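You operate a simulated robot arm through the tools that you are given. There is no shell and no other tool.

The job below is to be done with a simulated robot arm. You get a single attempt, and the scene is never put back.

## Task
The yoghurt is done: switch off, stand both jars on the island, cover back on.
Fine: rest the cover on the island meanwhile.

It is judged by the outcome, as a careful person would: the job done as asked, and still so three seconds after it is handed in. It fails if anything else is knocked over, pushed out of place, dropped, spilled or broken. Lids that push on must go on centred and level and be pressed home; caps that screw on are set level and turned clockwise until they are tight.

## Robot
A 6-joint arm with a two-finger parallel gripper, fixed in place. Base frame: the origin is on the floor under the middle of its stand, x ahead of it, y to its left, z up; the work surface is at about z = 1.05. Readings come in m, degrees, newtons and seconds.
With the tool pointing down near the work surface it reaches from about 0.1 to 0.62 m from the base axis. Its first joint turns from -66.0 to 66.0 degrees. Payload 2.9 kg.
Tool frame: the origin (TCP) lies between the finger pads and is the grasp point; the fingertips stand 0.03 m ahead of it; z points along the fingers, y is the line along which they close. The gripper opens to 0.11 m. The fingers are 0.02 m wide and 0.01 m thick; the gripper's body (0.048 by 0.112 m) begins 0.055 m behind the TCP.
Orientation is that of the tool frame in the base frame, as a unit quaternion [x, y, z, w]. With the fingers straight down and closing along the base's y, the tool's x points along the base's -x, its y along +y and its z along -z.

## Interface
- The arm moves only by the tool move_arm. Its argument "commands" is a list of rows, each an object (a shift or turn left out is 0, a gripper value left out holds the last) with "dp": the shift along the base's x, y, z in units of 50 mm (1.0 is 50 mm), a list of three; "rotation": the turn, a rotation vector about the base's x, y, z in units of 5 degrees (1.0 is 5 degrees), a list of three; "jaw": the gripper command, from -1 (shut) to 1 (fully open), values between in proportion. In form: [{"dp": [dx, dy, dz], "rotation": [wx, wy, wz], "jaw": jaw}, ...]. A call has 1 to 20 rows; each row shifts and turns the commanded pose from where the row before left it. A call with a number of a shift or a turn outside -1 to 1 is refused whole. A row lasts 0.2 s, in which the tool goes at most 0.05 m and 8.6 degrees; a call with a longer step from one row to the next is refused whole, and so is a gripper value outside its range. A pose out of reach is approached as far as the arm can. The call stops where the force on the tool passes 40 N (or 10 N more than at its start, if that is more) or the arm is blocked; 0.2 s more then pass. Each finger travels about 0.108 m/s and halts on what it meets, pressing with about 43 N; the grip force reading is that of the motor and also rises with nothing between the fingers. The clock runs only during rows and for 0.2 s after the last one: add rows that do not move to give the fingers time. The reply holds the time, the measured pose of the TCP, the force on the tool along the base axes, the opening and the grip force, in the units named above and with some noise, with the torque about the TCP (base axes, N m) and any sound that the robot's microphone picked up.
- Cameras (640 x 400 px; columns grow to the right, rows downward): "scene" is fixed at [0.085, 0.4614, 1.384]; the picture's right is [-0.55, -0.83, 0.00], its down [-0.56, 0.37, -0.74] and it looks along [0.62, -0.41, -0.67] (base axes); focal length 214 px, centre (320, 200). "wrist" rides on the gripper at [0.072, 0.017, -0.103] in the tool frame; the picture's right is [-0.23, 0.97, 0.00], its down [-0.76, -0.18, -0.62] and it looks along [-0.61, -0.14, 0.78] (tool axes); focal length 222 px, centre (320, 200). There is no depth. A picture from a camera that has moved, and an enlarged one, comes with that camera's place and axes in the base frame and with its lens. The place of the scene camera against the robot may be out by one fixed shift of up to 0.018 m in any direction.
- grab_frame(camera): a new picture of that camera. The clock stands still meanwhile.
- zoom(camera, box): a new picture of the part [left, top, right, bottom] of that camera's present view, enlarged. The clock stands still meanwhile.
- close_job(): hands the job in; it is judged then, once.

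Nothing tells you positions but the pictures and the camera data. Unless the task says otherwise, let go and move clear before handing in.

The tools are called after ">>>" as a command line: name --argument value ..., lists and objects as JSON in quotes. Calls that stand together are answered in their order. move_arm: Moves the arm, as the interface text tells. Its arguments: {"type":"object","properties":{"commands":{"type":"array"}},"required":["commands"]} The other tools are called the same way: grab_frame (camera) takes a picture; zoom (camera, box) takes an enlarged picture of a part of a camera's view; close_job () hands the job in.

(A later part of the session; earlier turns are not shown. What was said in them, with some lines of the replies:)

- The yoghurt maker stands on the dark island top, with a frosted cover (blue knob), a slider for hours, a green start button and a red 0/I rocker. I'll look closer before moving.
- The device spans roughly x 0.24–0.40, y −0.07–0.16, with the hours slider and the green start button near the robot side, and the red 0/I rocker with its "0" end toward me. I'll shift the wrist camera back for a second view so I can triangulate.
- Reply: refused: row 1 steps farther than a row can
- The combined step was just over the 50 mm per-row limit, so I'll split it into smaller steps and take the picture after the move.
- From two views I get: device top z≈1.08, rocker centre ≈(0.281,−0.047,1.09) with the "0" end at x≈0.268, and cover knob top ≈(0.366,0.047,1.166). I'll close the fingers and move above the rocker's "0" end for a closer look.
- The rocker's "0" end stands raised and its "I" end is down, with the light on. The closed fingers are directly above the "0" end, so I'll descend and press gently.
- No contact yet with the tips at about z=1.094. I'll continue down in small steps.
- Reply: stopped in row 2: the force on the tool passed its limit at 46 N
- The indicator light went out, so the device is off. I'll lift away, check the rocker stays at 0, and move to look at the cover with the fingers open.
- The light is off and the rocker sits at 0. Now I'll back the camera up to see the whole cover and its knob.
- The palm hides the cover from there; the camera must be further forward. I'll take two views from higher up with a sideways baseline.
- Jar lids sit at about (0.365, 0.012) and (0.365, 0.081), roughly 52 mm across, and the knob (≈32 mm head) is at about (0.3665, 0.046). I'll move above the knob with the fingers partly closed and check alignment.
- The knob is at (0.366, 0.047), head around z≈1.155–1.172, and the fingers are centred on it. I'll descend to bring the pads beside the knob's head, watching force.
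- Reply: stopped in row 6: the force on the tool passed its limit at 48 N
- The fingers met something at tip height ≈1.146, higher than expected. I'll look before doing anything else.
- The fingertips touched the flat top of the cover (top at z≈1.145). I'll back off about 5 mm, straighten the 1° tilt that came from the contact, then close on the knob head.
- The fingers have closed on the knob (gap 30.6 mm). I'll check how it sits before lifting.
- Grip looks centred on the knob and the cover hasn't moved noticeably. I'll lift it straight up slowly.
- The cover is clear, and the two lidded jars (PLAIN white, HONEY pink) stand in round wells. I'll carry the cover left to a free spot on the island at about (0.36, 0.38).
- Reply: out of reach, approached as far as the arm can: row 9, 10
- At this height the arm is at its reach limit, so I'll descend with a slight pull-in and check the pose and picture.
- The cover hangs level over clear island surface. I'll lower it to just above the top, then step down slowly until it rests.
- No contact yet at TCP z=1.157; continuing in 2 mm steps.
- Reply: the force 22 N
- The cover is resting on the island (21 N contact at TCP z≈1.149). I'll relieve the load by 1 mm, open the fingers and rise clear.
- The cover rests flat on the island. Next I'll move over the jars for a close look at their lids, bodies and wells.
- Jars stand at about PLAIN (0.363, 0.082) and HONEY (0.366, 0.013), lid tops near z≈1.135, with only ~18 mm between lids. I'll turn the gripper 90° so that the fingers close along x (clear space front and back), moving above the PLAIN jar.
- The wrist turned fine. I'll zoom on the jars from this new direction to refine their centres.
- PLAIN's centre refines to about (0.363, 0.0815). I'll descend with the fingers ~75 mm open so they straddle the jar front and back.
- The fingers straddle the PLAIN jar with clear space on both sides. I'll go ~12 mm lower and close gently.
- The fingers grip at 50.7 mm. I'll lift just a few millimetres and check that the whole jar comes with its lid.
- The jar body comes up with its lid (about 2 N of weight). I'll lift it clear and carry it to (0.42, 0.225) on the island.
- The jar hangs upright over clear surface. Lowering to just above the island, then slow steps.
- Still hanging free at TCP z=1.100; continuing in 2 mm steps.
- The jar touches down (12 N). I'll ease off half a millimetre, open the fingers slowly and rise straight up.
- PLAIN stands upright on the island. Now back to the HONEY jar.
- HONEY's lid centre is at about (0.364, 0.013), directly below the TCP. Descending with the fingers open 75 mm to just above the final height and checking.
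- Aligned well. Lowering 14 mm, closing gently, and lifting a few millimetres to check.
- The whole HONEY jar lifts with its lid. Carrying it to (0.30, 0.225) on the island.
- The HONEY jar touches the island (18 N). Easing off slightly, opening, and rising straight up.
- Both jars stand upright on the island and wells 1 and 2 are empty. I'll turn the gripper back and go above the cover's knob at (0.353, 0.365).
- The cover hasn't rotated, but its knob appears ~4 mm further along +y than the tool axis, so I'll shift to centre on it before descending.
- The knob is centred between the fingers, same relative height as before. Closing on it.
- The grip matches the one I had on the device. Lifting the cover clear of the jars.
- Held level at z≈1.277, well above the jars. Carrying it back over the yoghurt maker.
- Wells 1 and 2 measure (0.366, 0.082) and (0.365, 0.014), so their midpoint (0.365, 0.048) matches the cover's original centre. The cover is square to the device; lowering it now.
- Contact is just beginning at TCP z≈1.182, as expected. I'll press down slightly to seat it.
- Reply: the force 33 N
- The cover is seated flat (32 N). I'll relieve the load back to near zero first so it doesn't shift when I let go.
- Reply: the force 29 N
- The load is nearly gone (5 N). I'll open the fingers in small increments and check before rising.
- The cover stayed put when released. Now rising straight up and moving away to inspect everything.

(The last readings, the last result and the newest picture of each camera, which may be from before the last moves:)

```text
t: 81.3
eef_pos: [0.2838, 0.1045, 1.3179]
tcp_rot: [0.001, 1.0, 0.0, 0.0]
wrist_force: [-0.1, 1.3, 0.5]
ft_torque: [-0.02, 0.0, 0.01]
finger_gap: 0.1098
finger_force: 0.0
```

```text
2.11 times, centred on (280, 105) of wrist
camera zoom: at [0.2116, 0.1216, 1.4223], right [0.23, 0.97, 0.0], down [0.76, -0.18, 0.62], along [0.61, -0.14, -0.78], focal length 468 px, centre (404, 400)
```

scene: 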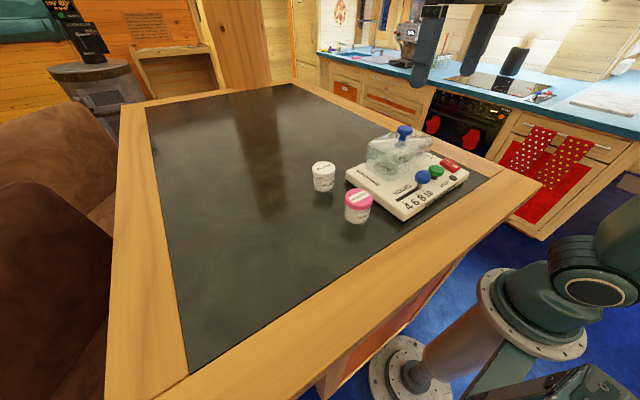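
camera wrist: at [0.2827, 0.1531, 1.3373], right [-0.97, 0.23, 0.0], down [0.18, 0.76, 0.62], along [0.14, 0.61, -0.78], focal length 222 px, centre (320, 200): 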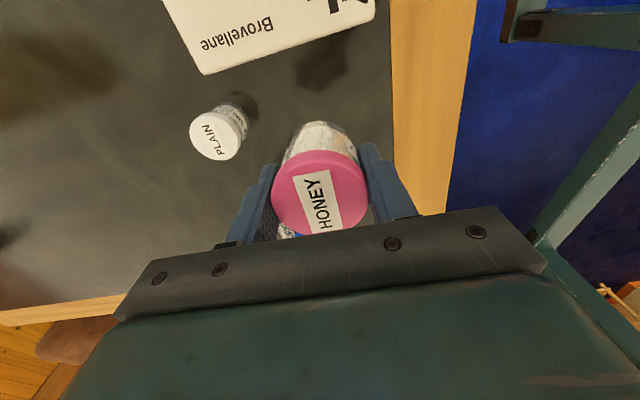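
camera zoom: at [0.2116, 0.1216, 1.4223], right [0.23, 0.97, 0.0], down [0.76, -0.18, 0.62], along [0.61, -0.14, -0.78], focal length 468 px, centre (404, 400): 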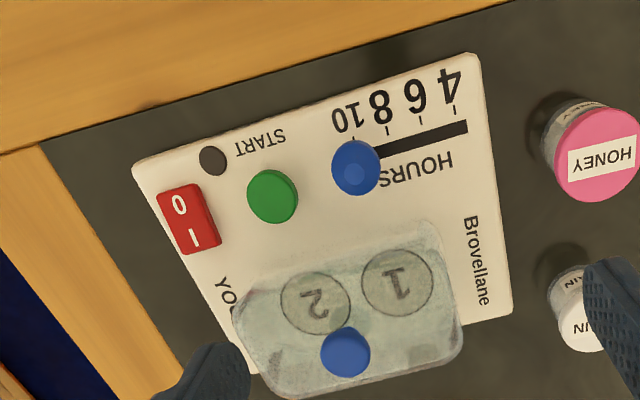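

Light off, both jars upright on the island, cover back over the wells. I'll compare with the very first close-up to confirm the cover sits where it was and level.

>>> zoom --camera "scene" --box '[330, 110, 490, 230]'

>>> zoom --camera "wrist" --box '[210, 100, 370, 200]'

```text
3.33 times, centred on (410, 170) of scene
camera zoom: at [0.085, 0.4614, 1.384], right [-0.55, -0.83, 0.0], down [-0.56, 0.37, -0.74], along [0.62, -0.41, -0.67], focal length 715 px, centre (20, 300)
```

zoom: 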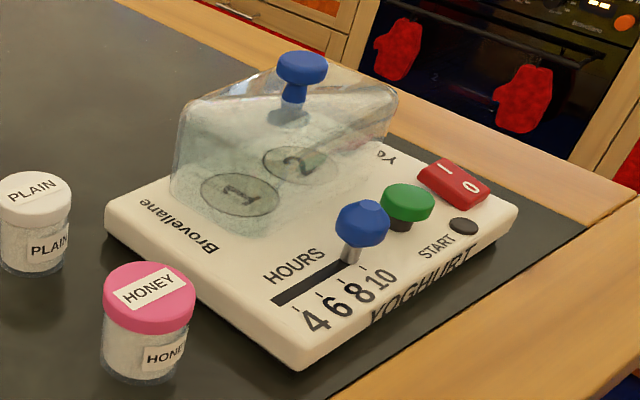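

```text
4.00 times, centred on (290, 150) of wrist
camera zoom: at [0.2116, 0.1216, 1.4223], right [0.23, 0.97, 0.0], down [0.76, -0.18, 0.62], along [0.61, -0.14, -0.78], focal length 888 px, centre (440, 400)
```

zoom: 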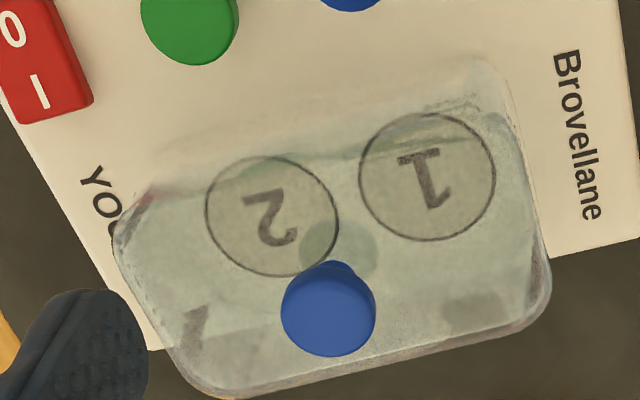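

The closing view matches the first one: the knob and cover outline are within a pixel or two of where they started, and the device hasn't moved. The rocker is at 0 with the light out, both jars stand upright on the island, and the gripper is clear, so I'm handing the job in.

>>> close_job

```text
The job is handed in.
```

The job is done and handed in:

- **Switch:** the yoghurt maker is off. The red rocker is at 0 and the light is out.
- **Jars:** the PLAIN and HONEY jars are both standing upright on the island beside it, with their lids on.
- **Cover:** I rested it on the island while I moved the jars. It is now back over the two empty wells, level and in its original position as far as the pictures show.

The yoghurt maker didn't move and nothing was knocked over. While I was reaching for the cover's knob, the fingertips pressed down on the cover hard enough (48 N) to stop the arm. I backed off, and the pictures show no shift or damage.
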